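You operate a simulated robot arm through the tools that you are given. There is no shell and no other tool.

You run a simulated robot arm. Do the job below in one go: nothing can be reset, and whatever is moved stays where it is left.

## Task
Pour lemon water from jug three into cups five and seven; cover both.
Fine: cup five to its 50 mark, cup seven to its 100 mark; yellow lid on cup five, red lid on cup seven; jug back in its place. Set down upright: jug three.

The check looks at the end state, three seconds after you hand in, the way a careful person would. Anything else that was tipped, shoved, dropped, spilled or broken makes it a failure. A push-on lid holds only when it is set on centred and level and pressed home; a screw cap is set on level and turned clockwise until tight.

## Robot
A 6-joint arm with a two-finger gripper, fixed in place. Base frame: the origin is on the floor under the middle of its stand, x ahead of it, y to its left, z up; the work surface is at about z = 820. Units: mm, degrees, N and s.
It reaches about 1206 mm from its shoulder. Its first joint turns from -166.0 to 166.0 degrees. Payload 2.45 kg.
Tool frame: the origin (TCP) lies between the finger pads and is the grasp point; the fingertips stand 20 mm ahead of it; z points along the fingers, y is the line along which they close. The gripper opens to 140 mm; its body begins 168 mm behind the TCP.
Orientation is that of the tool frame in the base frame, as a unit quaternion [x, y, z, w]. With the fingers straight down and closing along the base's y, the tool's x points along the base's -x, its y along +y and its z along -z.

## Interface
- The arm moves only by the tool nudge_tool. Its argument "series" is a list of rows, each a list of 7 numbers: the closure, from 0 (fully open) to 1 (shut), then the shift along the tool's x, y, z in mm, then the turn, a rotation vector about the tool's x, y, z in degrees. In form: [[grip, tx, ty, tz, ax, ay, az], ...]. A call has 1 to 20 rows; each row shifts and turns the commanded pose from where the row before left it, along the tool's axes as they then stand. Each row takes 0.2 s and may step no farther than 50 mm and 8.6 degrees from the row before; otherwise, or with a gripper value out of range, the whole call is refused. A pose out of reach is approached as far as the arm can. The call stops where the force on the tool passes 90 N (or 10 N more than at its start, if that is more) or the arm is blocked; 0.2 s more then pass. The fingers move at their own pace (about 45 mm/s each) and stop on an object; they squeeze with about 35 N. The grip force told is the motor's: it shows also when the fingers shut on nothing. Time passes only in rows, and 0.2 s behind the last, so rows that do not move let the fingers close. It gives the time, the measured TCP pose, the force on the tool (base axes), the opening and the grip force at its end, in the units of the frame above (readings bear some noise), with the torque about the TCP (base axes, N m) and any sound that the robot's microphone picked up.
- Cameras (640 x 400 px; columns grow to the right, rows downward): "scene" is fixed at [414.6, 633.4, 1567.9]; the picture's right is [0.77, 0.64, 0.00], its down [0.59, -0.72, -0.36] and it looks along [-0.23, 0.28, -0.93] (base axes); focal length 327 px, centre (320, 200). "wrist" rides on the gripper at [78, 11, -209] in the tool frame; the picture's right is [-0.14, 0.99, 0.00], its down [-0.92, -0.13, -0.37] and it looks along [-0.36, -0.05, 0.93] (tool axes); focal length 280 px, centre (320, 200).
- snapshot(camera): a new picture of that camera. The clock stands still meanwhile.
- locate(camera, pixels): for up to 12 pixels [column, row] of the newest picture of that camera ("zoom" is the newest enlarged one), the place [x, y, z] in the base frame of the surface seen there, good to about 3 mm, but the place of the scene camera against the robot may be out by one fixed shift of up to 25 mm in any direction. The clock stands still meanwhile.
- close_up(camera, box): a new picture of the part [left, top, right, bottom] of that camera's present view, enlarged. The clock stands still meanwhile.
- close_job(): hands the job in; it is judged then, once.

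Open the gripper and draw the arm clear of the work before you hand the job in, unless the task says otherwise.

The tools are called by a JSON object that holds its "name" and its "arguments". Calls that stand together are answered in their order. nudge_tool: Moves the arm, as the interface text tells. Its arguments: {"type":"object","properties":{"series":{"type":"array","items":{"type":"array","items":{"type":"number"}}}},"required":["series"]} The other tools are called the same way: snapshot (camera) takes a picture; locate (camera, pixels) gives the place of the surface under pixels of a picture; close_up (camera, box) takes an enlarged picture of a part of a camera's view; close_job () hands the job in.

At the start:

```text
clock: 0.0
tcp_pos: [219.9, 540.2, 1199.0]
orientation: [0.0, 1.0, 0.001, 0.0]
force: [-0.1, 0.4, 0.1]
torque: [0.01, 0.02, -0.01]
opening: 140.1
grasp_force: 0.1
```

scene: 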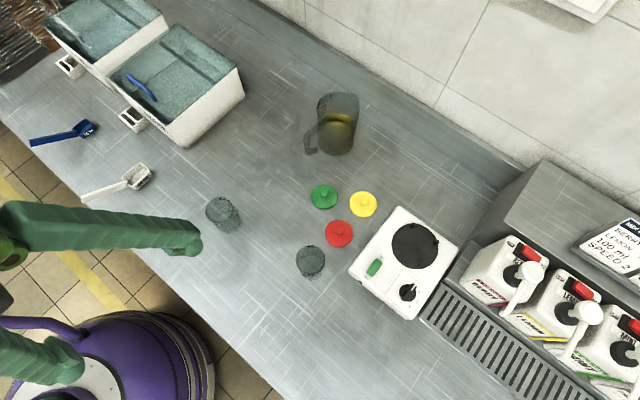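
wrist: 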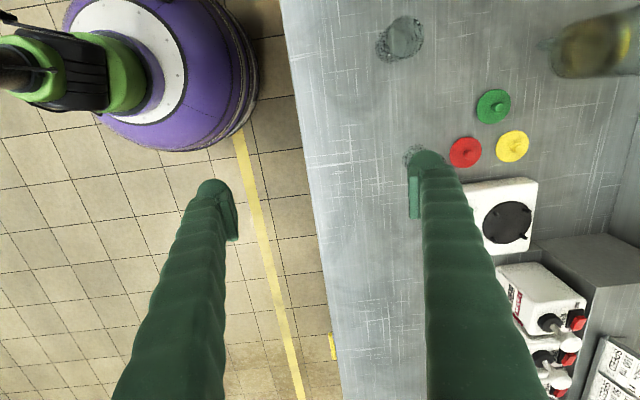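

I start by looking closer at the jug, cups, and lids in the scene view (jug near (337,125), cups near (223,213) and (310,262), lids at (324,196), (363,204), (339,234)).

{"name": "close_up", "arguments": {"camera": "scene", "box": [280, 70, 400, 170]}}

{"name": "close_up", "arguments": {"camera": "scene", "box": [190, 180, 260, 240]}}

{"name": "close_up", "arguments": {"camera": "scene", "box": [280, 170, 390, 290]}}

{"name": "snapshot", "arguments": {"camera": "scene"}}

```text
4.00 times, centred on (340, 120) of scene
```

zoom: 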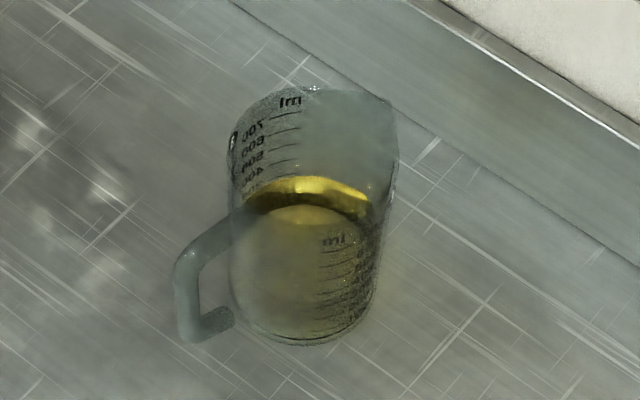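

```text
6.67 times, centred on (225, 210) of scene
```

zoom: 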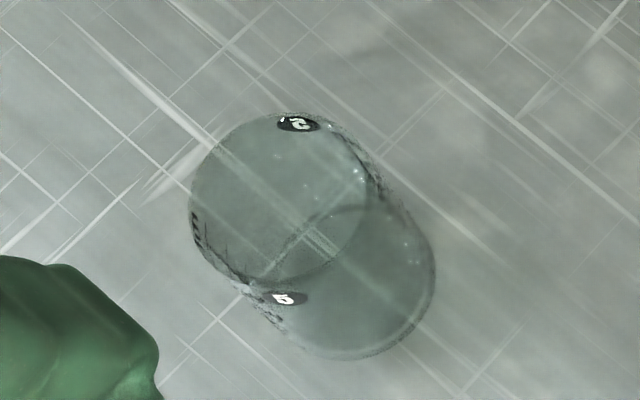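

```text
3.33 times, centred on (335, 230) of scene
```

zoom: 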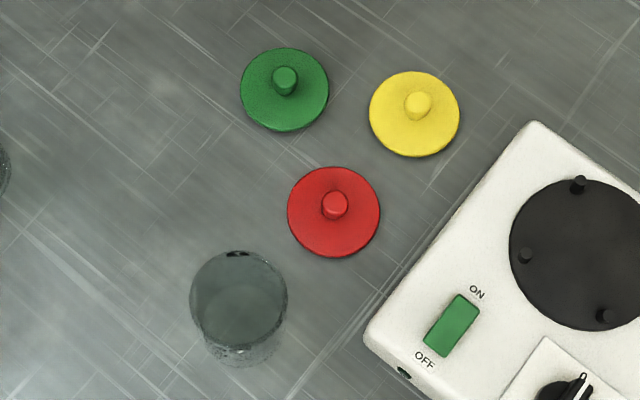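

```text
taken
```

scene: 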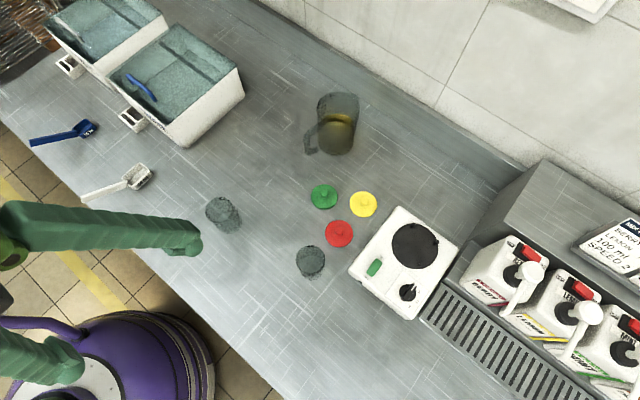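

Cup at (223,213) reads 5; the other at (310,262) should be 7. I locate lids, cups, jug and table points in the scene picture.

{"name": "locate", "arguments": {"camera": "scene", "pixels": [[324, 196], [363, 204], [339, 234], [363, 200], [340, 231], [310, 280], [310, 250], [225, 230], [335, 150], [340, 97], [305, 150], [320, 260]]}}

{"name": "locate", "arguments": {"camera": "wrist", "pixels": [[465, 152], [512, 146], [493, 107], [512, 144], [464, 152], [495, 105], [402, 38], [600, 50], [450, 180], [350, 300]]}}

```text
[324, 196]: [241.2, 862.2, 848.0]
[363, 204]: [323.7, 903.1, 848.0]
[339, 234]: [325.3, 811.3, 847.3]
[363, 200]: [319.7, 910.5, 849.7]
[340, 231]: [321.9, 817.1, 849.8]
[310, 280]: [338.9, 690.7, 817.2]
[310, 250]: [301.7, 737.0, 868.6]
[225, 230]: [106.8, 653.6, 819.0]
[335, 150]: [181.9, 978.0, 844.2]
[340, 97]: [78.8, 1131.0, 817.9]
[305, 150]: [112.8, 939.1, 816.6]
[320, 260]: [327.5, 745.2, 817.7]
```

```text
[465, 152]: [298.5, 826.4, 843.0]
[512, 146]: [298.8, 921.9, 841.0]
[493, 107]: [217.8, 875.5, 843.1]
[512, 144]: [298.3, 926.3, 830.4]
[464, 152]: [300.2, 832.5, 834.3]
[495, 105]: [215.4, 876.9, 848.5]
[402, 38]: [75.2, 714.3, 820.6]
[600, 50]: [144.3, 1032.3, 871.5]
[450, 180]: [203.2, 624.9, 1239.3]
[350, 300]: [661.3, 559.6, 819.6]
```

The scene camera is offset from the wrist readings by roughly (-23,+17) mm. I turn the gripper about its own axis at the present safe height so that it can later point at the jug from the handle side.

{"name": "nudge_tool", "arguments": {"series": [[0, 0, 0, 0, 0, 0, 8.2], [0, 0, 0, 0, 0, 0, 8.2], [0, 0, 0, 0, 0, 0, 8.2], [0, 0, 0, 0, 0, 0, 8.2], [0, 0, 0, 0, 0, 0, 8.2], [0, 0, 0, 0, 0, 0, 8.2], [0, 0, 0, 0, 0, 0, 8.2], [0, 0, 0, 0, 0, 0, 8.2], [0, 0, 0, 0, 0, 0, 8.2], [0, 0, 0, 0, 0, 0, 8.2], [0, 0, 0, 0, 0, 0, 8.0]]}}

```text
clock: 2.4
tcp_pos: [219.2, 539.4, 1199.1]
orientation: [0.708, 0.706, 0.0, -0.001]
force: [0.0, 0.0, 0.0]
torque: [0.0, 0.0, 0.02]
opening: 140.1
grasp_force: 0.0
```

Orientation is as planned (tool y along base +x). Now I tilt about tool y by 45° so the wrist camera looks forward over the table.

{"name": "nudge_tool", "arguments": {"series": [[0, 0, 0, 0, 0, 8, 0], [0, 0, 0, 0, 0, 8, 0], [0, 0, 0, 0, 0, 8, 0], [0, 0, 0, 0, 0, 8, 0], [0, 0, 0, 0, 0, 8, 0], [0, 0, 0, 0, 0, 5, 0]]}}

{"name": "snapshot", "arguments": {"camera": "wrist"}}

{"name": "snapshot", "arguments": {"camera": "scene"}}

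```text
clock: 3.8
tcp_pos: [220.1, 540.2, 1198.6]
orientation: [0.653, 0.654, 0.27, -0.271]
force: [-0.7, 0.1, 0.3]
torque: [-0.04, 0.0, 0.03]
opening: 139.9
grasp_force: 0.2
```

```text
taken
```

wrist: 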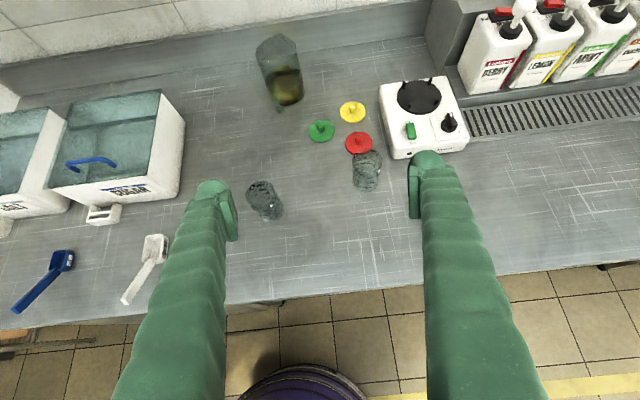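

```text
taken
```

scene: 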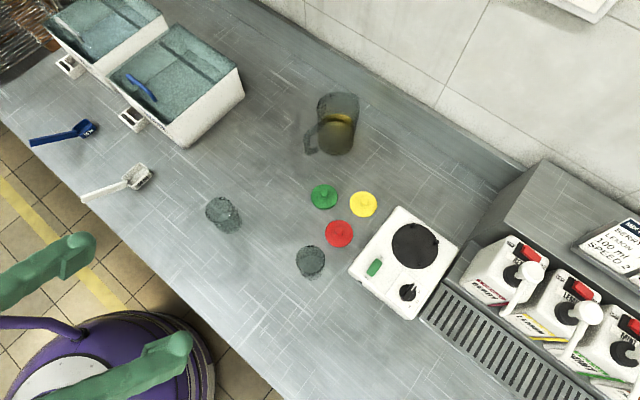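

Everything is in the wrist view: jug (282,72), cups (264,200) and (367,170), lids at (321,131), (352,111), (358,142). I zoom on each.

{"name": "close_up", "arguments": {"camera": "wrist", "box": [240, 20, 340, 120]}}

{"name": "close_up", "arguments": {"camera": "wrist", "box": [235, 165, 295, 235]}}

{"name": "close_up", "arguments": {"camera": "wrist", "box": [300, 90, 400, 200]}}

{"name": "locate", "arguments": {"camera": "wrist", "pixels": [[321, 131], [352, 111], [358, 142], [352, 104], [321, 125], [359, 135], [280, 95], [285, 112], [264, 212], [264, 190], [367, 180], [278, 60]]}}

```text
4.00 times, centred on (290, 70) of wrist
```

zoom: 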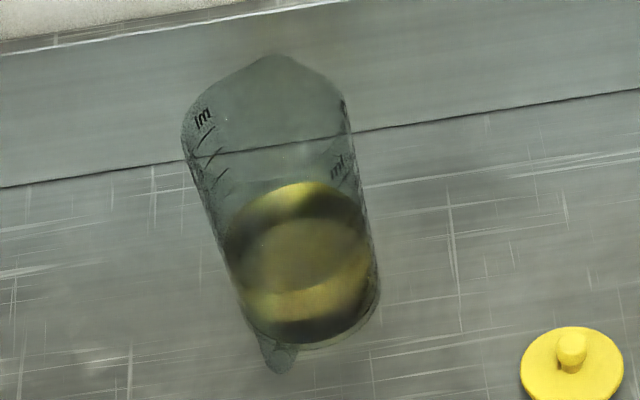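

```text
5.71 times, centred on (265, 200) of wrist
```

zoom: 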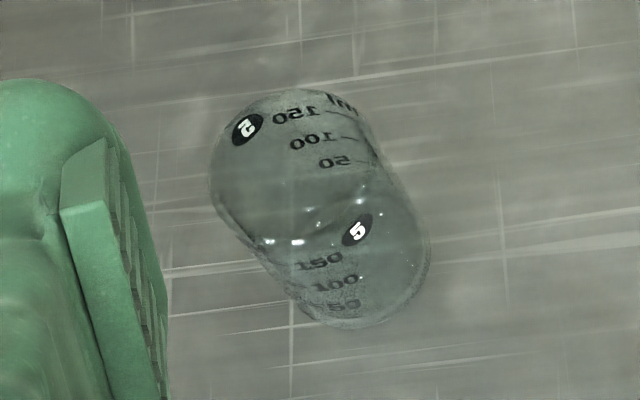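

```text
3.64 times, centred on (350, 145) of wrist
```

zoom: 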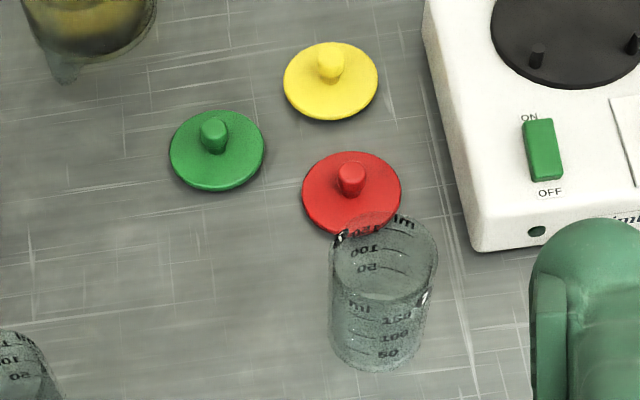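

```text
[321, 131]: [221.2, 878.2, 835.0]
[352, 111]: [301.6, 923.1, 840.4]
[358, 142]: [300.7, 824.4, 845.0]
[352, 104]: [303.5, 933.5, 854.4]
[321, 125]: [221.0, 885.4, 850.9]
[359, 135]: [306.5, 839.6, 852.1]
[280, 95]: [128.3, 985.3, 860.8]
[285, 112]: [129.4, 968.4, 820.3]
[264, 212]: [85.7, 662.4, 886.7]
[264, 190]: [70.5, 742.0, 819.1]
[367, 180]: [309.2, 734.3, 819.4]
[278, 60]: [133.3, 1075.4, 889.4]
```

Marks on cups (50/100/150) are readable at this range. I move closer to the jug (x −80, y +150) and tilt 24° more for a better view of handle, spout and jug body.

{"name": "nudge_tool", "arguments": {"series": [[0, 26.5, -20, 26.5, 0, 0, 0], [0, 26.5, -20, 26.5, 0, 0, 0], [0, 26.5, -20, 26.5, 0, 0, 0], [0, 26.5, -20, 26.5, 0, 0, 0], [0, 0, 0, 0, 0, 8, 0], [0, 0, 0, 0, 0, 8, 0], [0, 0, 0, 0, 0, 8, 0]]}}

{"name": "snapshot", "arguments": {"camera": "wrist"}}

```text
clock: 5.4
tcp_pos: [139.2, 690.2, 1199.8]
orientation: [0.583, 0.582, 0.401, -0.401]
force: [-0.5, 0.0, -0.8]
torque: [-0.02, 0.04, -0.02]
opening: 140.1
grasp_force: 0.1
```

```text
taken
```

wrist: 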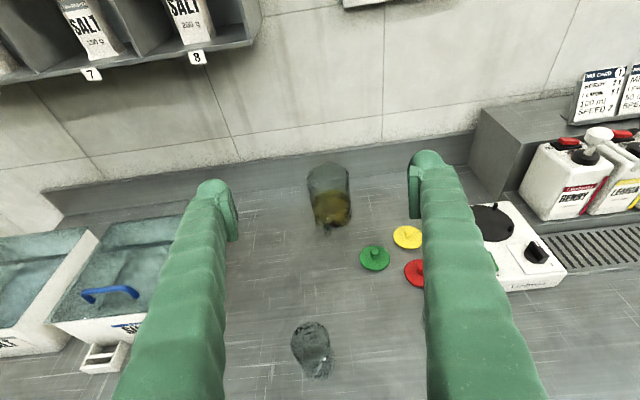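

The jug is at (330,197) with its handle toward the camera at about (328,228). I zoom in on it and locate points.

{"name": "close_up", "arguments": {"camera": "wrist", "box": [290, 150, 370, 250]}}

{"name": "locate", "arguments": {"camera": "wrist", "pixels": [[328, 228], [328, 215], [328, 205], [320, 222], [340, 222], [330, 195], [312, 190], [346, 190], [330, 163], [312, 232], [60, 100], [330, 140]]}}

```text
4.00 times, centred on (330, 200) of wrist
```

zoom: 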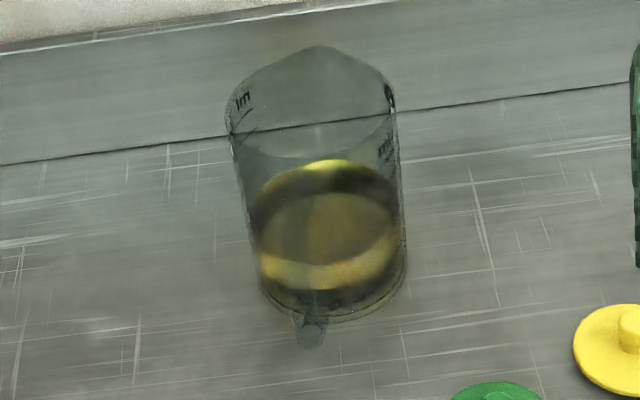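

```text
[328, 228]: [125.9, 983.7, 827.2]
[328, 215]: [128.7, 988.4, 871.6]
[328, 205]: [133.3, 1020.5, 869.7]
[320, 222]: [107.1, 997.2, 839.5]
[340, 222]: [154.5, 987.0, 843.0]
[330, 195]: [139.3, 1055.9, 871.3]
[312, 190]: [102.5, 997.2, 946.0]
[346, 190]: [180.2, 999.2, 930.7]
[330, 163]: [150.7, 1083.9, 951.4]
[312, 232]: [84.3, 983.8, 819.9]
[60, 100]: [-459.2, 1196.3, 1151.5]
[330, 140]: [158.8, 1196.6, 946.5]
```

I locate points on the jug's rim, body edges, handle and base in the zoomed picture.

{"name": "close_up", "arguments": {"camera": "wrist", "box": [290, 150, 370, 250]}}

{"name": "locate", "arguments": {"camera": "zoom", "pixels": [[320, 50], [232, 105], [388, 90], [310, 157], [236, 160], [394, 150], [250, 240], [402, 240], [275, 300], [395, 290], [310, 340], [308, 322]]}}

```text
4.00 times, centred on (330, 200) of wrist
```

zoom: 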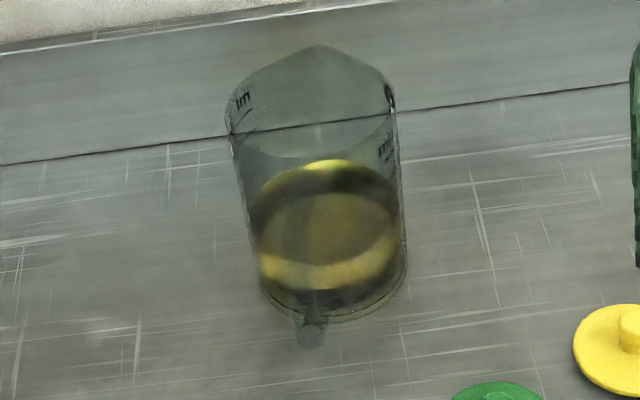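

```text
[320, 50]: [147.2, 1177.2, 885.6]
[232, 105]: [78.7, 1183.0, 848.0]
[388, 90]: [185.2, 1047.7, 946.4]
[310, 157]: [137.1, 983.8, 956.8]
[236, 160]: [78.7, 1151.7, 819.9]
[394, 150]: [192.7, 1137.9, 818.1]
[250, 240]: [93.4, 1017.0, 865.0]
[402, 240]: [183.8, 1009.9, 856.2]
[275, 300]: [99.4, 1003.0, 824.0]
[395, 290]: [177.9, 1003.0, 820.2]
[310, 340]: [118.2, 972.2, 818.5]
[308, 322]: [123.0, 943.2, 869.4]
```

Jug: centre ≈(141,1030), radius ≈47, rim z≈957, handle toward (-0.2,-0.98). Now I zoom on cup five at (312,350) to measure its position and height.

{"name": "close_up", "arguments": {"camera": "wrist", "box": [280, 310, 344, 390]}}

{"name": "locate", "arguments": {"camera": "zoom", "pixels": [[320, 70], [240, 130], [390, 110], [320, 190], [330, 340], [330, 300], [330, 230], [280, 250], [380, 240]]}}

```text
5.00 times, centred on (312, 350) of wrist
```

zoom: 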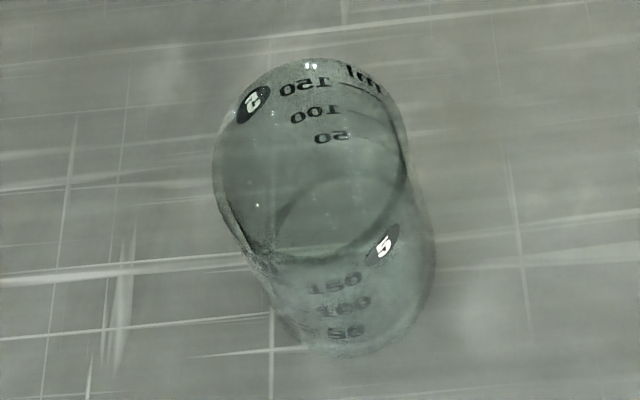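

```text
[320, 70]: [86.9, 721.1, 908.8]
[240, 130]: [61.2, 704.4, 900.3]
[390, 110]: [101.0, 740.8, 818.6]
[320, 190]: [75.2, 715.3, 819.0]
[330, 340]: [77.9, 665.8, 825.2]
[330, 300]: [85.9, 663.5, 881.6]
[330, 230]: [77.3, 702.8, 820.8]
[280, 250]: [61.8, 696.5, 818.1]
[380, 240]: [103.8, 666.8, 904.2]
```

Cup five: centre ≈(86,691), rim z≈910, radius ≈30. Now I turn the gripper to the jug's handle azimuth (11.5° toward +x) and 30° below horizontal, then look again.

{"name": "nudge_tool", "arguments": {"series": [[0, 0, 0, 0, -5.37, 0, 2.06], [0, 0, 0, 0, -5.37, 0, 2.06], [0, 0, 0, 0, 0, -4.5, 0], [0, 0, 0, 0, 0, -4.5, 0], [0, -17, -11, 40, 0, 0, 0], [0, -17, -11, 40, 0, 0, 0]]}}

{"name": "snapshot", "arguments": {"camera": "wrist"}}

{"name": "snapshot", "arguments": {"camera": "scene"}}

```text
clock: 6.8
tcp_pos: [153.6, 739.1, 1130.2]
orientation: [0.649, 0.572, 0.374, -0.334]
force: [-0.1, 0.7, 0.6]
torque: [0.04, -0.02, 0.0]
opening: 139.8
grasp_force: 0.0
out of reach, approached as far as the arm can: row 2, 5, 6
```

```text
taken
```

wrist: 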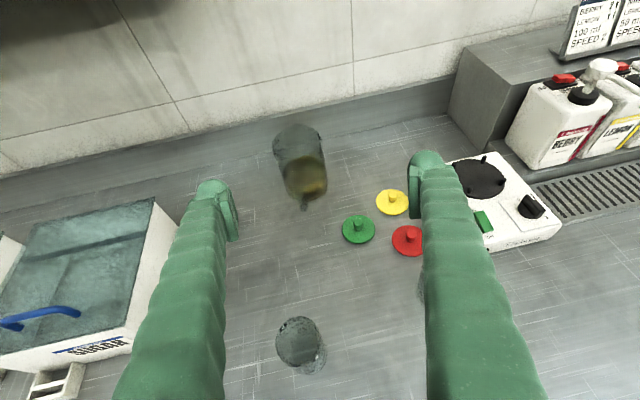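

```text
taken
```

scene: 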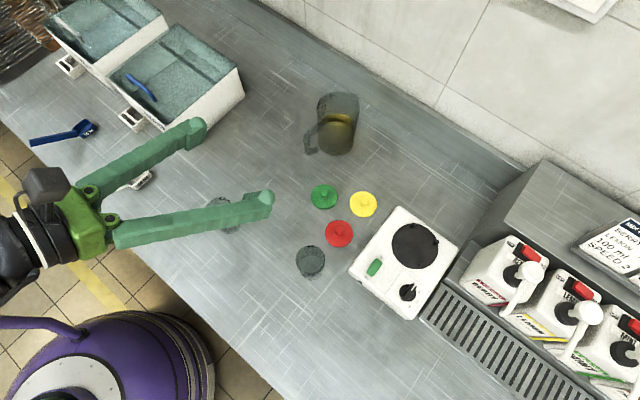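

Some rows were reported out of reach: the azimuth is only about 7° and x is ~25 mm off the command. I send a still row to see whether the arm settles further.

{"name": "nudge_tool", "arguments": {"series": [[0, 0, 0, 0, 0, 0, 0]]}}

```text
clock: 7.2
tcp_pos: [151.9, 739.0, 1130.3]
orientation: [0.649, 0.571, 0.375, -0.334]
force: [0.1, 0.8, -0.4]
torque: [-0.02, 0.0, -0.01]
opening: 140.0
grasp_force: 0.1
```

It rests at azimuth ≈7°. I test a small azimuth turn (−4° about the vertical) alone to learn what limits it.

{"name": "nudge_tool", "arguments": {"series": [[0, 0, 0, 0, -3.47, 0, 1.99]]}}

```text
clock: 7.6
tcp_pos: [152.9, 739.0, 1131.3]
orientation: [0.649, 0.572, 0.373, -0.334]
force: [-0.5, 0.6, 0.5]
torque: [-0.01, 0.0, -0.05]
opening: 140.1
grasp_force: 0.0
out of reach, approached as far as the arm can: row 1
```

The turn is refused outright. I test a small sideways shift (−20 mm along tool y, about base −x).

{"name": "nudge_tool", "arguments": {"series": [[0, 0, -20, 0, 0, 0, 0]]}}

```text
clock: 8.0
tcp_pos: [144.4, 739.6, 1131.5]
orientation: [0.647, 0.575, 0.371, -0.336]
force: [0.4, 0.2, 0.0]
torque: [0.01, -0.01, -0.03]
opening: 140.1
grasp_force: 0.0
out of reach, approached as far as the arm can: row 1
```

The limit seems tied to the arm plane (tool azimuth stays ~5° short of radial). I test whether it goes away with a steeper pitch: 15° further down, then the yaw.

{"name": "nudge_tool", "arguments": {"series": [[0, 0, 0, 0, 0, -7.5, 0], [0, 0, 0, 0, 0, -7.5, 0]]}}

{"name": "nudge_tool", "arguments": {"series": [[0, 0, 0, 0, -2.83, 0, 2.83]]}}

```text
clock: 8.6
tcp_pos: [160.8, 736.9, 1129.8]
orientation: [0.69, 0.614, 0.284, -0.259]
force: [-0.2, -0.6, -0.6]
torque: [0.02, -0.03, -0.03]
opening: 140.0
grasp_force: 0.0
out of reach, approached as far as the arm can: row 1, 2
```

```text
clock: 9.0
tcp_pos: [161.4, 737.4, 1129.8]
orientation: [0.691, 0.613, 0.285, -0.259]
force: [0.0, 0.8, 0.0]
torque: [-0.02, -0.01, -0.03]
opening: 140.3
grasp_force: 0.1
out of reach, approached as far as the arm can: row 1
```

Still blocked at 45° pitch. I probe which freedom is limited with small separate tests: roll about the tool axis both ways.

{"name": "nudge_tool", "arguments": {"series": [[0, 0, 0, 0, 0, 0, 6]]}}

{"name": "nudge_tool", "arguments": {"series": [[0, 0, 0, 0, 0, 0, -6]]}}

{"name": "nudge_tool", "arguments": {"series": [[0, 0, 0, 0, 0, 0, -6]]}}

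{"name": "nudge_tool", "arguments": {"series": [[0, 0, 0, 0, 0, 0, 6]]}}

```text
clock: 9.4
tcp_pos: [181.1, 732.1, 1129.1]
orientation: [0.715, 0.583, 0.266, -0.28]
force: [-0.2, 0.2, 0.0]
torque: [-0.03, 0.01, -0.01]
opening: 140.0
grasp_force: 0.1
out of reach, approached as far as the arm can: row 1
```

```text
clock: 9.8
tcp_pos: [180.3, 733.2, 1130.2]
orientation: [0.69, 0.613, 0.283, -0.259]
force: [-0.3, -0.6, 1.0]
torque: [-0.02, -0.01, -0.02]
opening: 140.3
grasp_force: 0.0
```

```text
clock: 10.2
tcp_pos: [180.7, 731.6, 1130.2]
orientation: [0.656, 0.649, 0.297, -0.243]
force: [0.5, -1.1, -0.5]
torque: [0.01, 0.0, 0.01]
opening: 139.9
grasp_force: 0.0
```

```text
clock: 10.6
tcp_pos: [180.4, 732.5, 1129.3]
orientation: [0.69, 0.613, 0.284, -0.259]
force: [-0.2, 0.2, 0.4]
torque: [-0.03, 0.0, -0.05]
opening: 140.0
grasp_force: 0.1
```

Roll in the + sense is blocked while − is free: the last joint is at its limit in this camera-up pose. I'll use a tool azimuth rotated away from that limit (about −6°), still suited to clamp the jug body with the handle between the fingers.

{"name": "nudge_tool", "arguments": {"series": [[0, 0, 0, 0, 4.31, 0, -4.31], [0, 0, 0, 0, 4.31, 0, -4.31], [0, 0, 0, 0, 0, 5, 0], [0, 0, 0, 0, 0, 5, 0]]}}

```text
clock: 11.6
tcp_pos: [180.1, 732.2, 1129.6]
orientation: [0.596, 0.656, 0.309, -0.347]
force: [-0.3, -0.1, 0.4]
torque: [0.02, 0.01, 0.01]
opening: 139.9
grasp_force: 0.1
```

No limit flagged now (azimuth −6°, pitch 35° down). I advance to a pre-grasp point about 190 mm short of the jug axis along the tool direction.

{"name": "nudge_tool", "arguments": {"series": [[0, -5.1, -1.5, 38.9, 0, 0, 0], [0, -5.1, -1.5, 38.9, 0, 0, 0], [0, -5.1, -1.5, 38.9, 0, 0, 0], [0, -5.1, -1.5, 38.9, 0, 0, 0], [0, -5.1, -1.5, 38.9, 0, 0, 0]]}}

{"name": "snapshot", "arguments": {"camera": "wrist"}}

{"name": "snapshot", "arguments": {"camera": "scene"}}

```text
clock: 12.8
tcp_pos: [160.5, 876.9, 995.3]
orientation: [0.596, 0.655, 0.31, -0.347]
force: [-0.2, -0.3, -0.8]
torque: [0.0, 0.02, -0.03]
opening: 140.0
grasp_force: 0.1
```

```text
taken
```

wrist: 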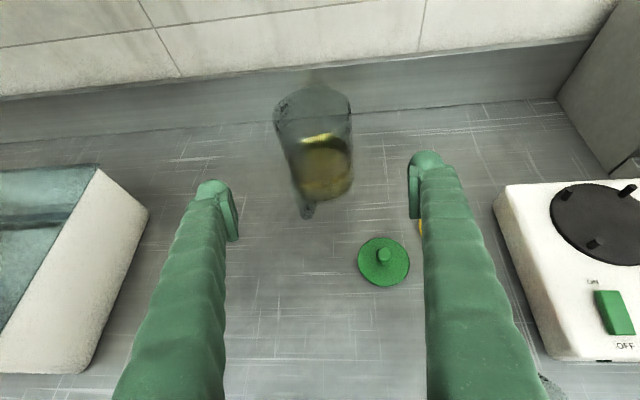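

```text
taken
```

scene: 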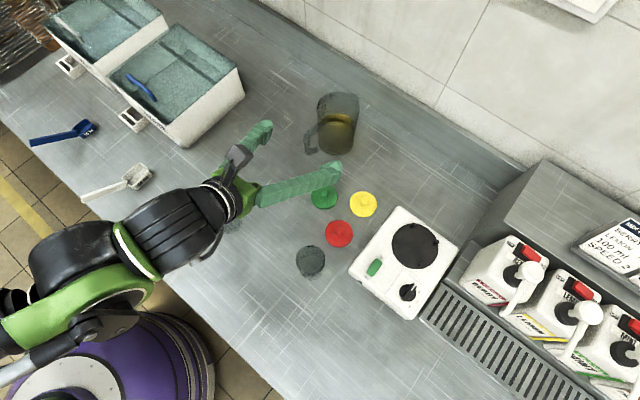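

The jug is at (318,145) between the open fingers, with the handle at (307,211). I zoom to fix its centre precisely.

{"name": "close_up", "arguments": {"camera": "wrist", "box": [256, 70, 384, 230]}}

{"name": "close_up", "arguments": {"camera": "scene", "box": [290, 80, 380, 170]}}

```text
2.50 times, centred on (320, 150) of wrist
```

zoom: 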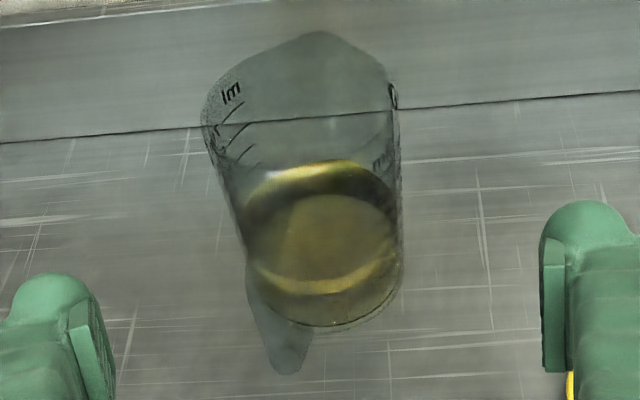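

```text
4.44 times, centred on (335, 125) of scene
```

zoom: 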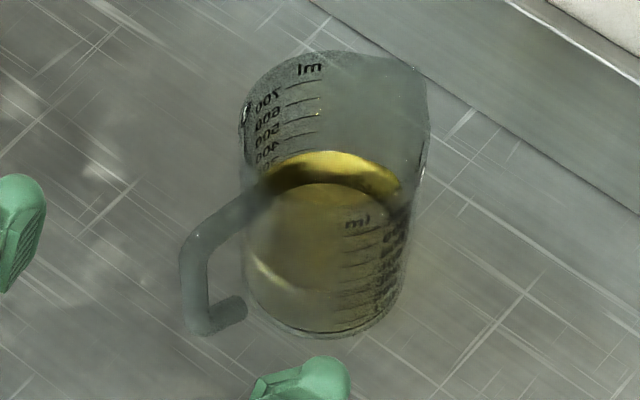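

Jug centre works out at about (141,1033), radius ≈48.5, spout azimuth ≈11°. I advance 190 mm along the tool axis so the fingers straddle the body.

{"name": "nudge_tool", "arguments": {"series": [[0, 0.2, -0.7, 38.1, 0, 0, 0], [0, 0.2, -0.7, 38.1, 0, 0, 0], [0, 0.2, -0.7, 38.1, 0, 0, 0], [0, 0.2, -0.7, 38.1, 0, 0, 0], [0, 0.2, -0.7, 38.1, 0, 0, 0]]}}

{"name": "snapshot", "arguments": {"camera": "wrist"}}

{"name": "close_up", "arguments": {"camera": "scene", "box": [280, 70, 400, 170]}}

```text
clock: 14.0
tcp_pos: [138.0, 1032.0, 891.3]
orientation: [0.595, 0.656, 0.309, -0.346]
force: [-0.8, -0.1, 0.8]
torque: [0.0, 0.02, 0.01]
opening: 140.0
grasp_force: 0.0
```

```text
taken
```

wrist: 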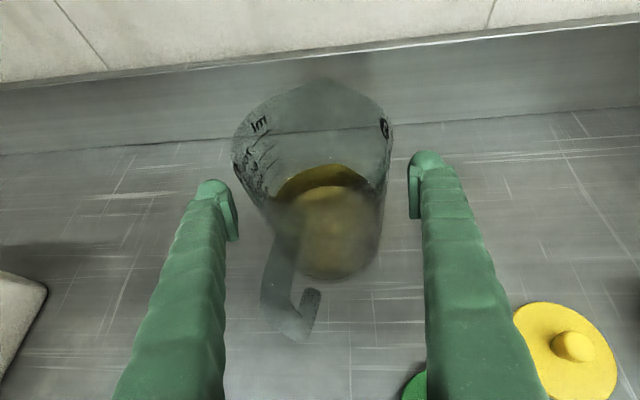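

```text
4.00 times, centred on (340, 120) of scene
```

zoom: 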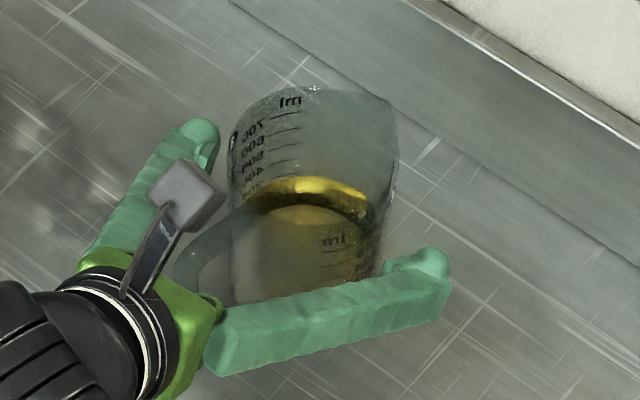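

The jug sits centred between the pads (gaps ≈40 px left, ≈32 px right), handle clear of the fingers. I close the gripper on the body.

{"name": "nudge_tool", "arguments": {"series": [[1, 0, 0, 0, 0, 0, 0], [1, 0, 0, 0, 0, 0, 0], [1, 0, 0, 0, 0, 0, 0], [1, 0, 0, 0, 0, 0, 0], [1, 0, 0, 0, 0, 0, 0], [1, 0, 0, 0, 0, 0, 0]]}}

{"name": "snapshot", "arguments": {"camera": "wrist"}}

{"name": "close_up", "arguments": {"camera": "scene", "box": [280, 70, 400, 170]}}

```text
clock: 15.4
tcp_pos: [138.2, 1031.7, 891.0]
orientation: [0.596, 0.656, 0.309, -0.347]
force: [1.7, -0.1, 0.3]
torque: [-0.01, -0.12, 0.02]
opening: 100.1
grasp_force: 35.0
```

```text
taken
```

wrist: 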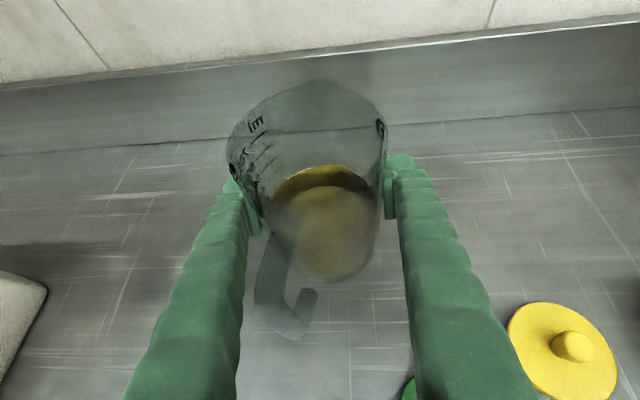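

```text
4.00 times, centred on (340, 120) of scene
```

zoom: 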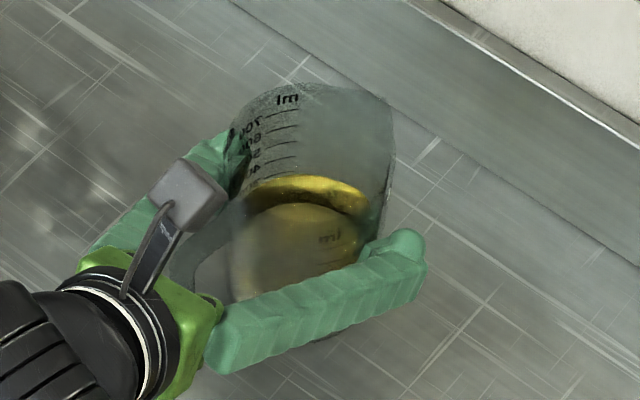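

Gripped at 100 mm opening with 35 N. I lift slowly by 30 mm straight up and check the load.

{"name": "nudge_tool", "arguments": {"series": [[1, 8.2, 0, -5.7, 0, 0, 0], [1, 8.2, 0, -5.7, 0, 0, 0], [1, 8.2, 0, -5.7, 0, 0, 0], [1, 0, 0, 0, 0, 0, 0], [1, 0, 0, 0, 0, 0, 0]]}}

{"name": "close_up", "arguments": {"camera": "scene", "box": [280, 70, 400, 170]}}

{"name": "snapshot", "arguments": {"camera": "wrist"}}

```text
clock: 16.6
tcp_pos: [138.9, 1032.8, 920.1]
orientation: [0.596, 0.656, 0.309, -0.347]
force: [-0.5, -0.3, -3.7]
torque: [0.01, 0.0, 0.01]
opening: 100.2
grasp_force: 35.0
```

```text
4.00 times, centred on (340, 120) of scene
```

zoom: 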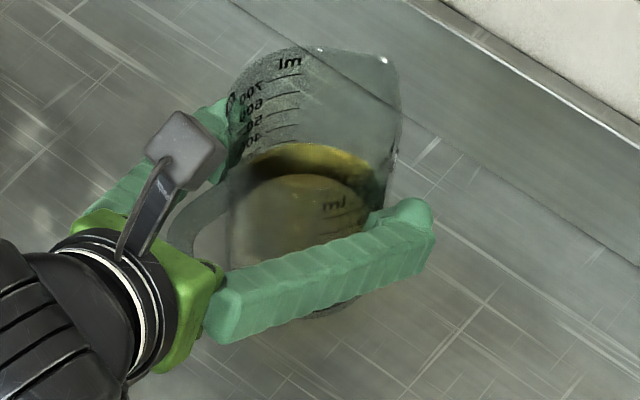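

```text
taken
```

wrist: 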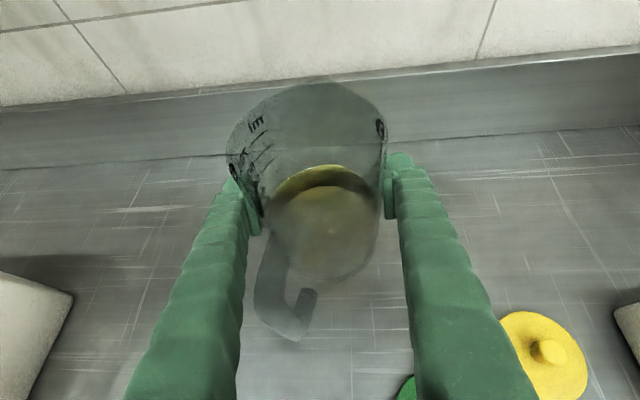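

Load is about 3.7 N and the jug hangs level. I lift to about z=1070 and then move back toward the robot at moderate speed, keeping it upright.

{"name": "nudge_tool", "arguments": {"series": [[1, 12.3, -0.1, -8.5, 0, 0, 0], [1, 20.6, -0.2, -14.2, 0, 0, 0], [1, 24.7, -0.2, -17.1, 0, 0, 0], [1, 24.7, -0.2, -17.1, 0, 0, 0], [1, 20.6, -0.2, -14.2, 0, 0, 0], [1, 12.3, -0.1, -8.5, 0, 0, 0], [1, 8.2, 0, -5.7, 0, 0, 0], [1, 0, 0, 0, 0, 0, 0], [1, -8, -3.2, -11.8, 0, 0, 0], [1, -13, -5.2, -18.9, 0, 0, 0], [1, -16.3, -6.5, -23.6, 0, 0, 0], [1, -16.3, -6.5, -23.6, 0, 0, 0], [1, -16.3, -6.5, -23.6, 0, 0, 0], [1, -16.3, -6.5, -23.6, 0, 0, 0], [1, -16.3, -6.5, -23.6, 0, 0, 0], [1, -13, -5.2, -18.9, 0, 0, 0], [1, -8, -3.2, -11.8, 0, 0, 0], [1, -6, -2.4, -8.7, 0, 0, 0], [1, 0, 0, 0, 0, 0, 0]]}}

{"name": "snapshot", "arguments": {"camera": "wrist"}}

{"name": "snapshot", "arguments": {"camera": "scene"}}

```text
clock: 20.6
tcp_pos: [110.9, 800.9, 1071.4]
orientation: [0.596, 0.655, 0.309, -0.346]
force: [0.2, 0.2, -3.4]
torque: [0.02, -0.01, 0.01]
opening: 100.3
grasp_force: 34.8
```

```text
taken
```

wrist: 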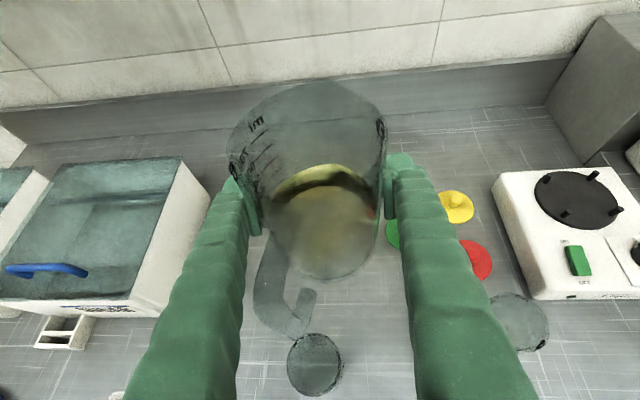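

```text
taken
```

scene: 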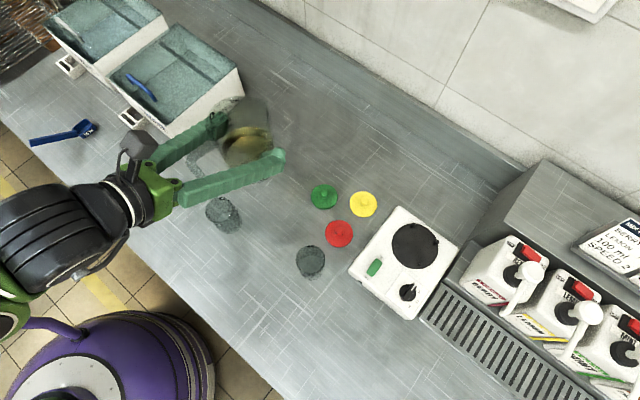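

The jug hangs level and clear of everything. I tilt it forward in place by 40° (well below the expected pour threshold near 58–60°).

{"name": "nudge_tool", "arguments": {"series": [[1, 0, 0, 0, 0, -3, 0], [1, 0, 0, 0, 0, -5, 0], [1, 0, 0, 0, 0, -5, 0], [1, 0, 0, 0, 0, -5, 0], [1, 0, 0, 0, 0, -5, 0], [1, 0, 0, 0, 0, -5, 0], [1, 0, 0, 0, 0, -5, 0], [1, 0, 0, 0, 0, -4, 0], [1, 0, 0, 0, 0, -3, 0], [1, 0, 0, 0, 0, 0, 0]]}}

{"name": "snapshot", "arguments": {"camera": "wrist"}}

{"name": "snapshot", "arguments": {"camera": "scene"}}

```text
clock: 22.8
tcp_pos: [109.1, 799.5, 1070.7]
orientation: [0.665, 0.734, 0.087, -0.101]
force: [-0.2, 0.0, -4.3]
torque: [0.07, -0.04, 0.01]
opening: 100.3
grasp_force: 34.7
```

```text
taken
```

wrist: 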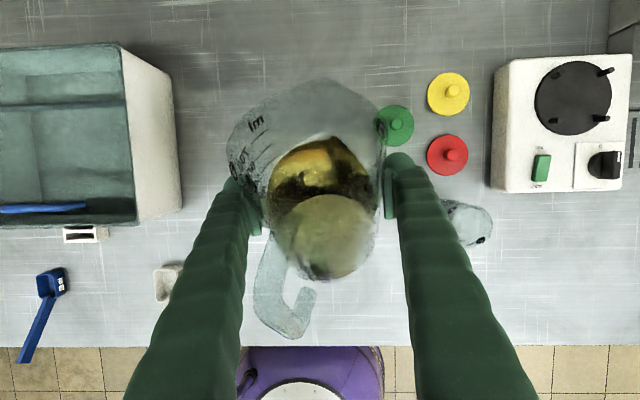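

```text
taken
```

scene: 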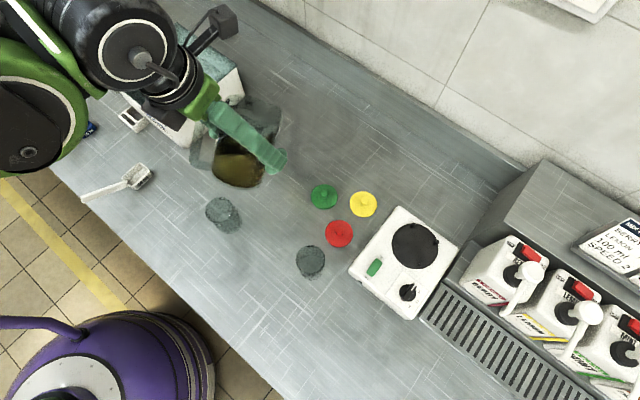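

Tilt 40° holds with no spill. I move back over to behind cup five at this height (TCP to about (79,597,1071)).

{"name": "nudge_tool", "arguments": {"series": [[1, -14, -3.7, -3.8, 0, 0, 0], [1, -23.4, -6.2, -6.4, 0, 0, 0], [1, -28, -7.4, -7.6, 0, 0, 0], [1, -28, -7.4, -7.6, 0, 0, 0], [1, -28, -7.4, -7.6, 0, 0, 0], [1, -28, -7.4, -7.6, 0, 0, 0], [1, -23.4, -6.2, -6.4, 0, 0, 0], [1, -18.7, -4.9, -5.1, 0, 0, 0], [1, 0, 0, 0, 0, 0, 0]]}}

{"name": "snapshot", "arguments": {"camera": "wrist"}}

{"name": "snapshot", "arguments": {"camera": "scene"}}

```text
clock: 24.8
tcp_pos: [79.0, 595.7, 1070.6]
orientation: [0.666, 0.734, 0.086, -0.102]
force: [0.3, 0.7, -4.9]
torque: [0.1, 0.02, 0.0]
opening: 100.3
grasp_force: 35.9
```

```text
taken
```

wrist: 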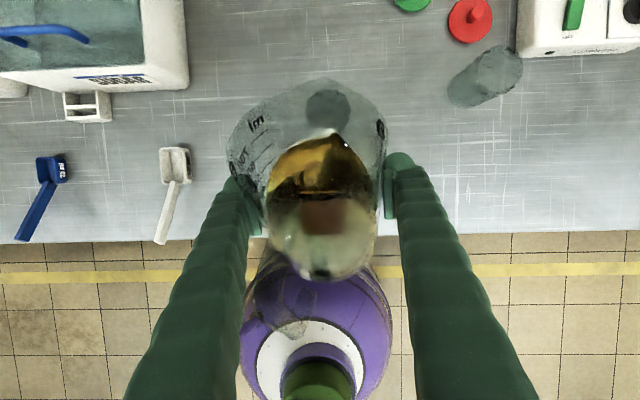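

```text
taken
```

scene: 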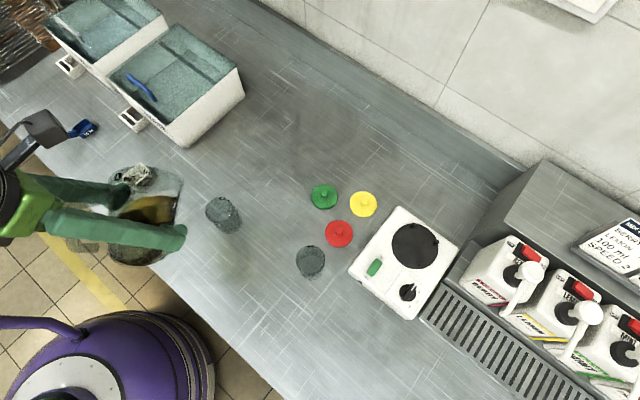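

The lip position matches my model: spout tip (327,80) px projects to ≈(88,680), right over the near half of cup five. I tilt 10° more and lower so the lip is ~28 mm above the cup rim.

{"name": "nudge_tool", "arguments": {"series": [[1, 0, 0, 0, 0, -5, 0], [1, 0, 0, 0, 0, -5, 0], [1, -1.4, 0, 15, 0, 0, 0], [1, -2.3, 0, 25, 0, 0, 0], [1, -2.8, 0, 30, 0, 0, 0], [1, -2.8, 0, 30, 0, 0, 0], [1, -1.8, 0, 20, 0, 0, 0], [1, -1.1, 0, 12, 0, 0, 0], [1, 0, 0, 0, 0, 0, 0], [1, 0, 0, 0, 0, 0, 0]]}}

{"name": "snapshot", "arguments": {"camera": "wrist"}}

{"name": "close_up", "arguments": {"camera": "scene", "box": [150, 150, 310, 250]}}

```text
clock: 27.0
tcp_pos: [79.0, 597.7, 938.8]
orientation: [0.671, 0.74, 0.028, -0.037]
force: [-0.4, -0.6, -4.2]
torque: [0.09, 0.02, -0.01]
opening: 100.0
grasp_force: 34.9
```

```text
taken
```

wrist: 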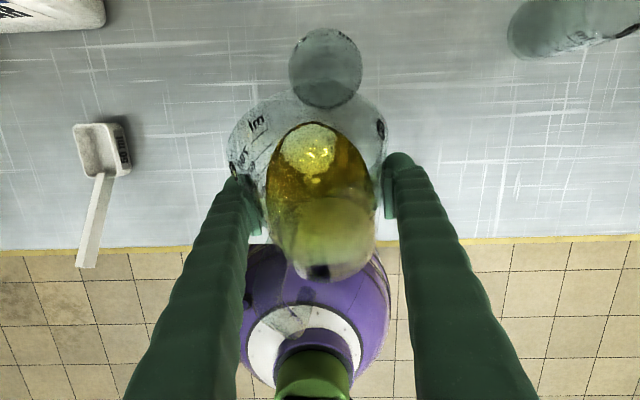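

```text
4.00 times, centred on (230, 200) of scene
```

zoom: 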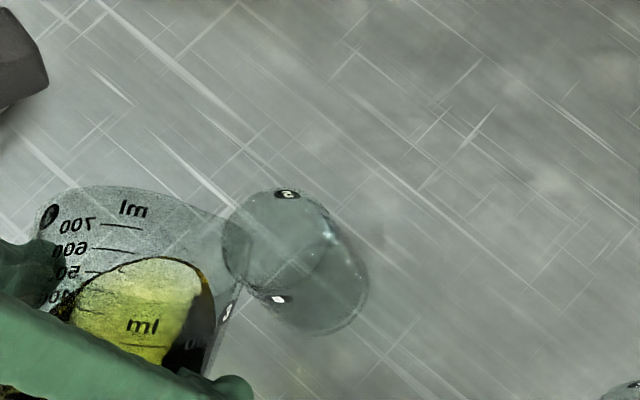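

The lip now overlaps the near part of cup five. I zoom on the wrist view to check the lip against the cup rim.

{"name": "close_up", "arguments": {"camera": "wrist", "box": [256, 10, 416, 110]}}

```text
4.00 times, centred on (336, 60) of wrist
```

zoom: 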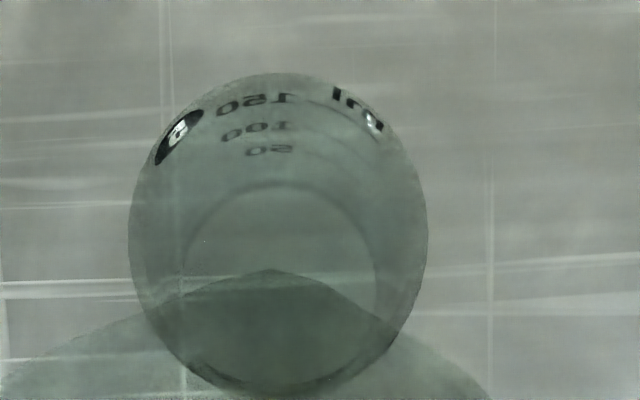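

The spout tip (270,270 zoom) is ~7 mm short of the cup's centre (278,232), well inside the rim. I tilt 6° more pivoting about the lip, then check.

{"name": "nudge_tool", "arguments": {"series": [[1, 0.3, 0, -3, 0, -2, 0], [1, 0.3, 0, -3, 0, -2, 0], [1, 0.3, 0, -3, 0, -2, 0], [1, 0, 0, 0, 0, 0, 0], [1, 0, 0, 0, 0, 0, 0]]}}

{"name": "close_up", "arguments": {"camera": "wrist", "box": [236, 20, 396, 160]}}

{"name": "close_up", "arguments": {"camera": "scene", "box": [150, 170, 278, 250]}}

```text
clock: 28.2
tcp_pos: [78.9, 596.9, 948.7]
orientation: [0.671, 0.741, -0.007, 0.003]
force: [0.2, 0.4, -4.2]
torque: [0.07, -0.01, 0.01]
opening: 99.9
grasp_force: 35.3
```

```text
2.86 times, centred on (316, 90) of wrist
```

zoom: 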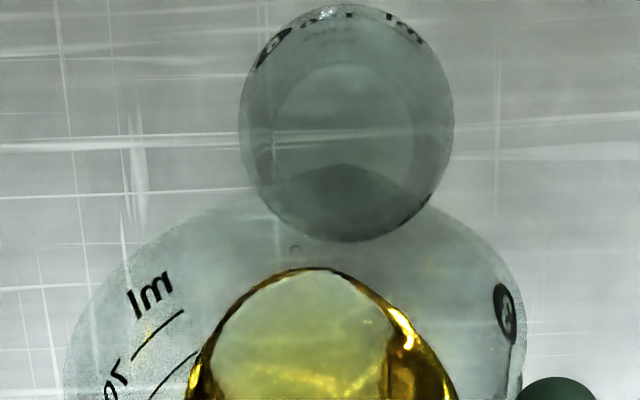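

```text
5.00 times, centred on (214, 210) of scene
```

zoom: 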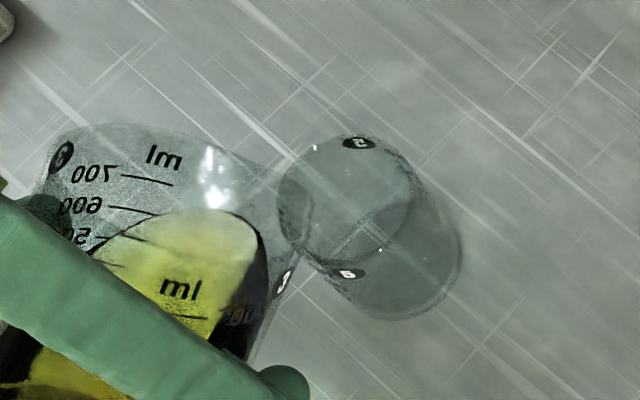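

No flow yet; the liquid front (315,268 zoom) is still ~30 mm below the spout tip (345,163). I tilt another 3° about the lip and look again.

{"name": "nudge_tool", "arguments": {"series": [[1, 0.15, 0, -1.5, 0, -1, 0], [1, 0.15, 0, -1.5, 0, -1, 0], [1, 0.15, 0, -1.5, 0, -1, 0], [1, 0, 0, 0, 0, 0, 0], [1, 0, 0, 0, 0, 0, 0]]}}

{"name": "close_up", "arguments": {"camera": "wrist", "box": [236, 20, 396, 160]}}

```text
clock: 29.4
tcp_pos: [77.6, 598.1, 953.1]
orientation: [0.671, 0.741, -0.024, 0.022]
force: [-0.4, 0.1, -3.8]
torque: [0.09, 0.0, 0.01]
opening: 99.9
grasp_force: 35.3
```

```text
2.86 times, centred on (316, 90) of wrist
```

zoom: 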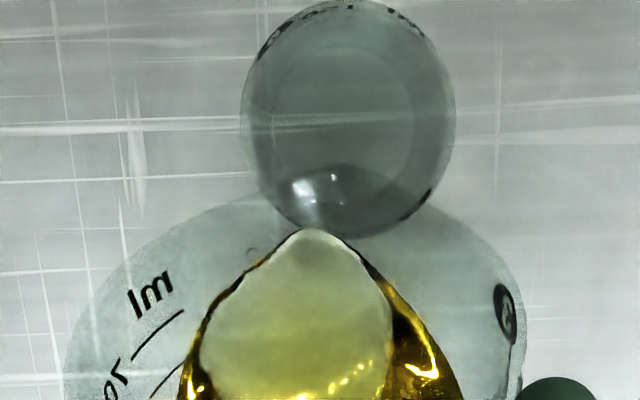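

The front has moved up to (312,230), still short of the tip at (335,163). I tilt 2.5° further and look.

{"name": "nudge_tool", "arguments": {"series": [[1, 0.15, 0, -1.5, 0, -1, 0], [1, 0.15, 0, -1.5, 0, -1, 0], [1, 0.08, 0, -0.75, 0, -0.5, 0], [1, 0, 0, 0, 0, 0, 0], [1, 0, 0, 0, 0, 0, 0]]}}

{"name": "close_up", "arguments": {"camera": "wrist", "box": [236, 20, 396, 160]}}

```text
clock: 30.6
tcp_pos: [77.8, 598.7, 956.6]
orientation: [0.671, 0.739, -0.04, 0.036]
force: [-0.3, 1.3, -4.3]
torque: [0.06, 0.0, -0.02]
opening: 100.1
grasp_force: 34.9
```

```text
2.86 times, centred on (316, 90) of wrist
```

zoom: 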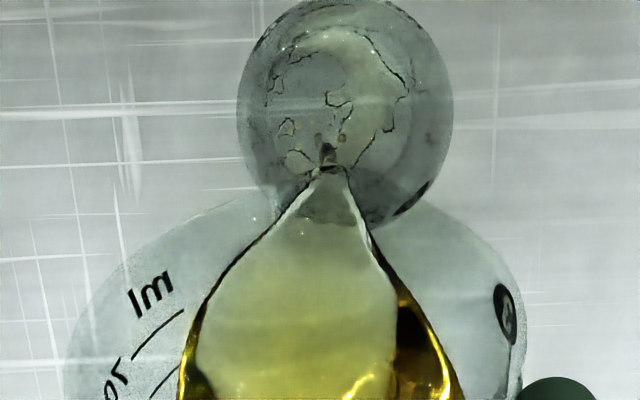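

It has begun to pour in a thin stream into the cup's middle. I hold still for 0.8 s and check both views.

{"name": "nudge_tool", "arguments": {"series": [[1, 0, 0, 0, 0, 0, 0], [1, 0, 0, 0, 0, 0, 0], [1, 0, 0, 0, 0, 0, 0]]}}

{"name": "close_up", "arguments": {"camera": "wrist", "box": [236, 20, 396, 160]}}

{"name": "close_up", "arguments": {"camera": "scene", "box": [182, 180, 262, 240]}}

```text
clock: 31.4
tcp_pos: [78.3, 600.3, 955.7]
orientation: [0.67, 0.741, -0.04, 0.037]
force: [-1.0, -0.3, -4.4]
torque: [0.06, -0.03, -0.01]
opening: 100.1
grasp_force: 34.9
```

```text
2.86 times, centred on (316, 90) of wrist
```

zoom: 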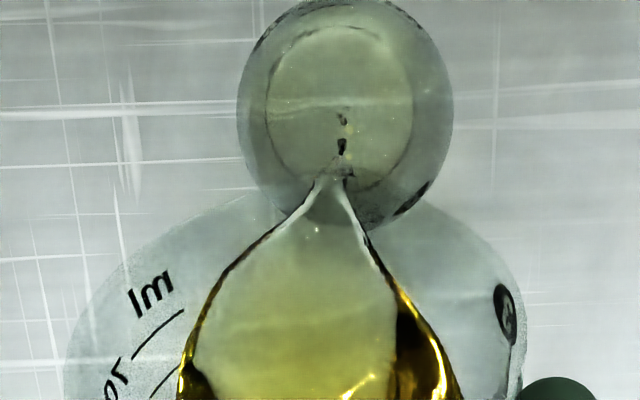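

```text
6.67 times, centred on (222, 210) of scene
```

zoom: 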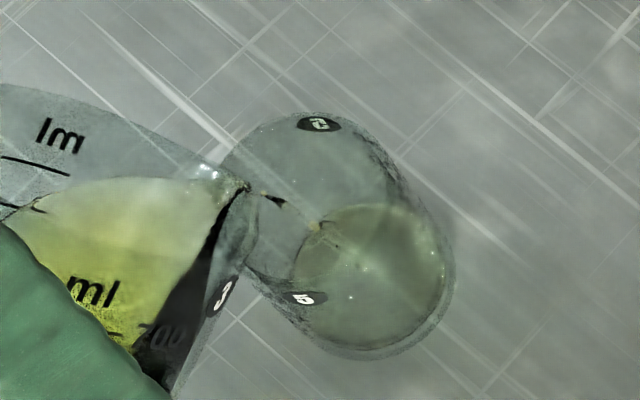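

A thin stream continues. I try locating the liquid surface inside the cup in the zoomed scene picture to read its height.

{"name": "locate", "arguments": {"camera": "zoom", "pixels": [[370, 300], [340, 290], [400, 290], [370, 250], [400, 330], [350, 320], [420, 260], [480, 300], [550, 100]]}}

```text
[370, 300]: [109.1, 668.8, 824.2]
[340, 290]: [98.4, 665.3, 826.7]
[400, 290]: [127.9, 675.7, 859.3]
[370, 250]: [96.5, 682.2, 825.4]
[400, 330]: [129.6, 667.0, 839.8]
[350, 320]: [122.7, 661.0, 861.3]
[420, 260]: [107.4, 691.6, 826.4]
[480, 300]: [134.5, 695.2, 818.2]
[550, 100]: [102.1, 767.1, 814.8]
```

Liquid surface reads ≈825–826 with the table at ≈817, so about 15 ml so far. I hold another 1 s to see if the flow continues at this tilt.

{"name": "nudge_tool", "arguments": {"series": [[1, 0, 0, 0, 0, 0, 0], [1, 0, 0, 0, 0, 0, 0], [1, 0, 0, 0, 0, 0, 0], [1, 0, 0, 0, 0, 0, 0]]}}

{"name": "close_up", "arguments": {"camera": "wrist", "box": [236, 20, 396, 160]}}

{"name": "close_up", "arguments": {"camera": "scene", "box": [182, 180, 262, 240]}}

{"name": "locate", "arguments": {"camera": "zoom", "pixels": [[370, 300], [340, 290], [380, 270], [370, 250], [360, 280], [350, 265], [420, 260], [480, 300], [550, 100], [100, 380], [390, 240], [330, 270]]}}

```text
clock: 32.4
tcp_pos: [77.7, 598.9, 956.7]
orientation: [0.67, 0.74, -0.04, 0.037]
force: [-0.5, 0.4, -4.1]
torque: [0.03, -0.05, 0.04]
opening: 99.8
grasp_force: 35.2
```

```text
2.86 times, centred on (316, 90) of wrist
```

zoom: 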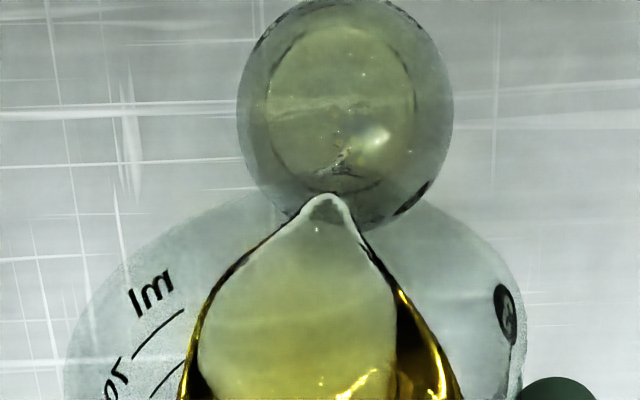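

```text
6.67 times, centred on (222, 210) of scene
```

zoom: 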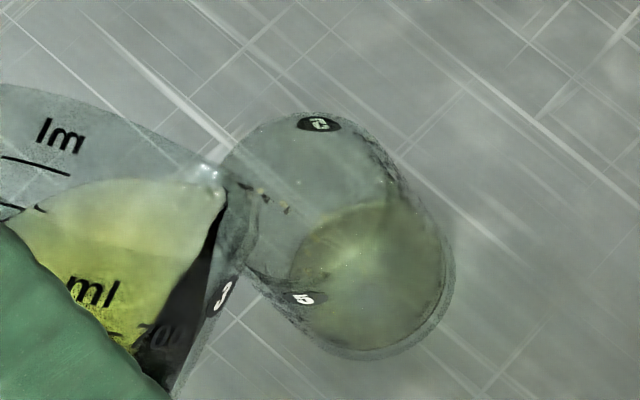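

```text
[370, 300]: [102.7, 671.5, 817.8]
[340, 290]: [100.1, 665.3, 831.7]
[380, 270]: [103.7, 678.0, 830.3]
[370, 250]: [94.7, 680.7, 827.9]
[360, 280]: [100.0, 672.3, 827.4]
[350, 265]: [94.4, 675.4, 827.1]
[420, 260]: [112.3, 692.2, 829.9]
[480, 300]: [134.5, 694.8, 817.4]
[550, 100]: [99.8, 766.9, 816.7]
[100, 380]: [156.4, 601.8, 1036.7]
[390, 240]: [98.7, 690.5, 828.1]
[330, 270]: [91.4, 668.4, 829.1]
```

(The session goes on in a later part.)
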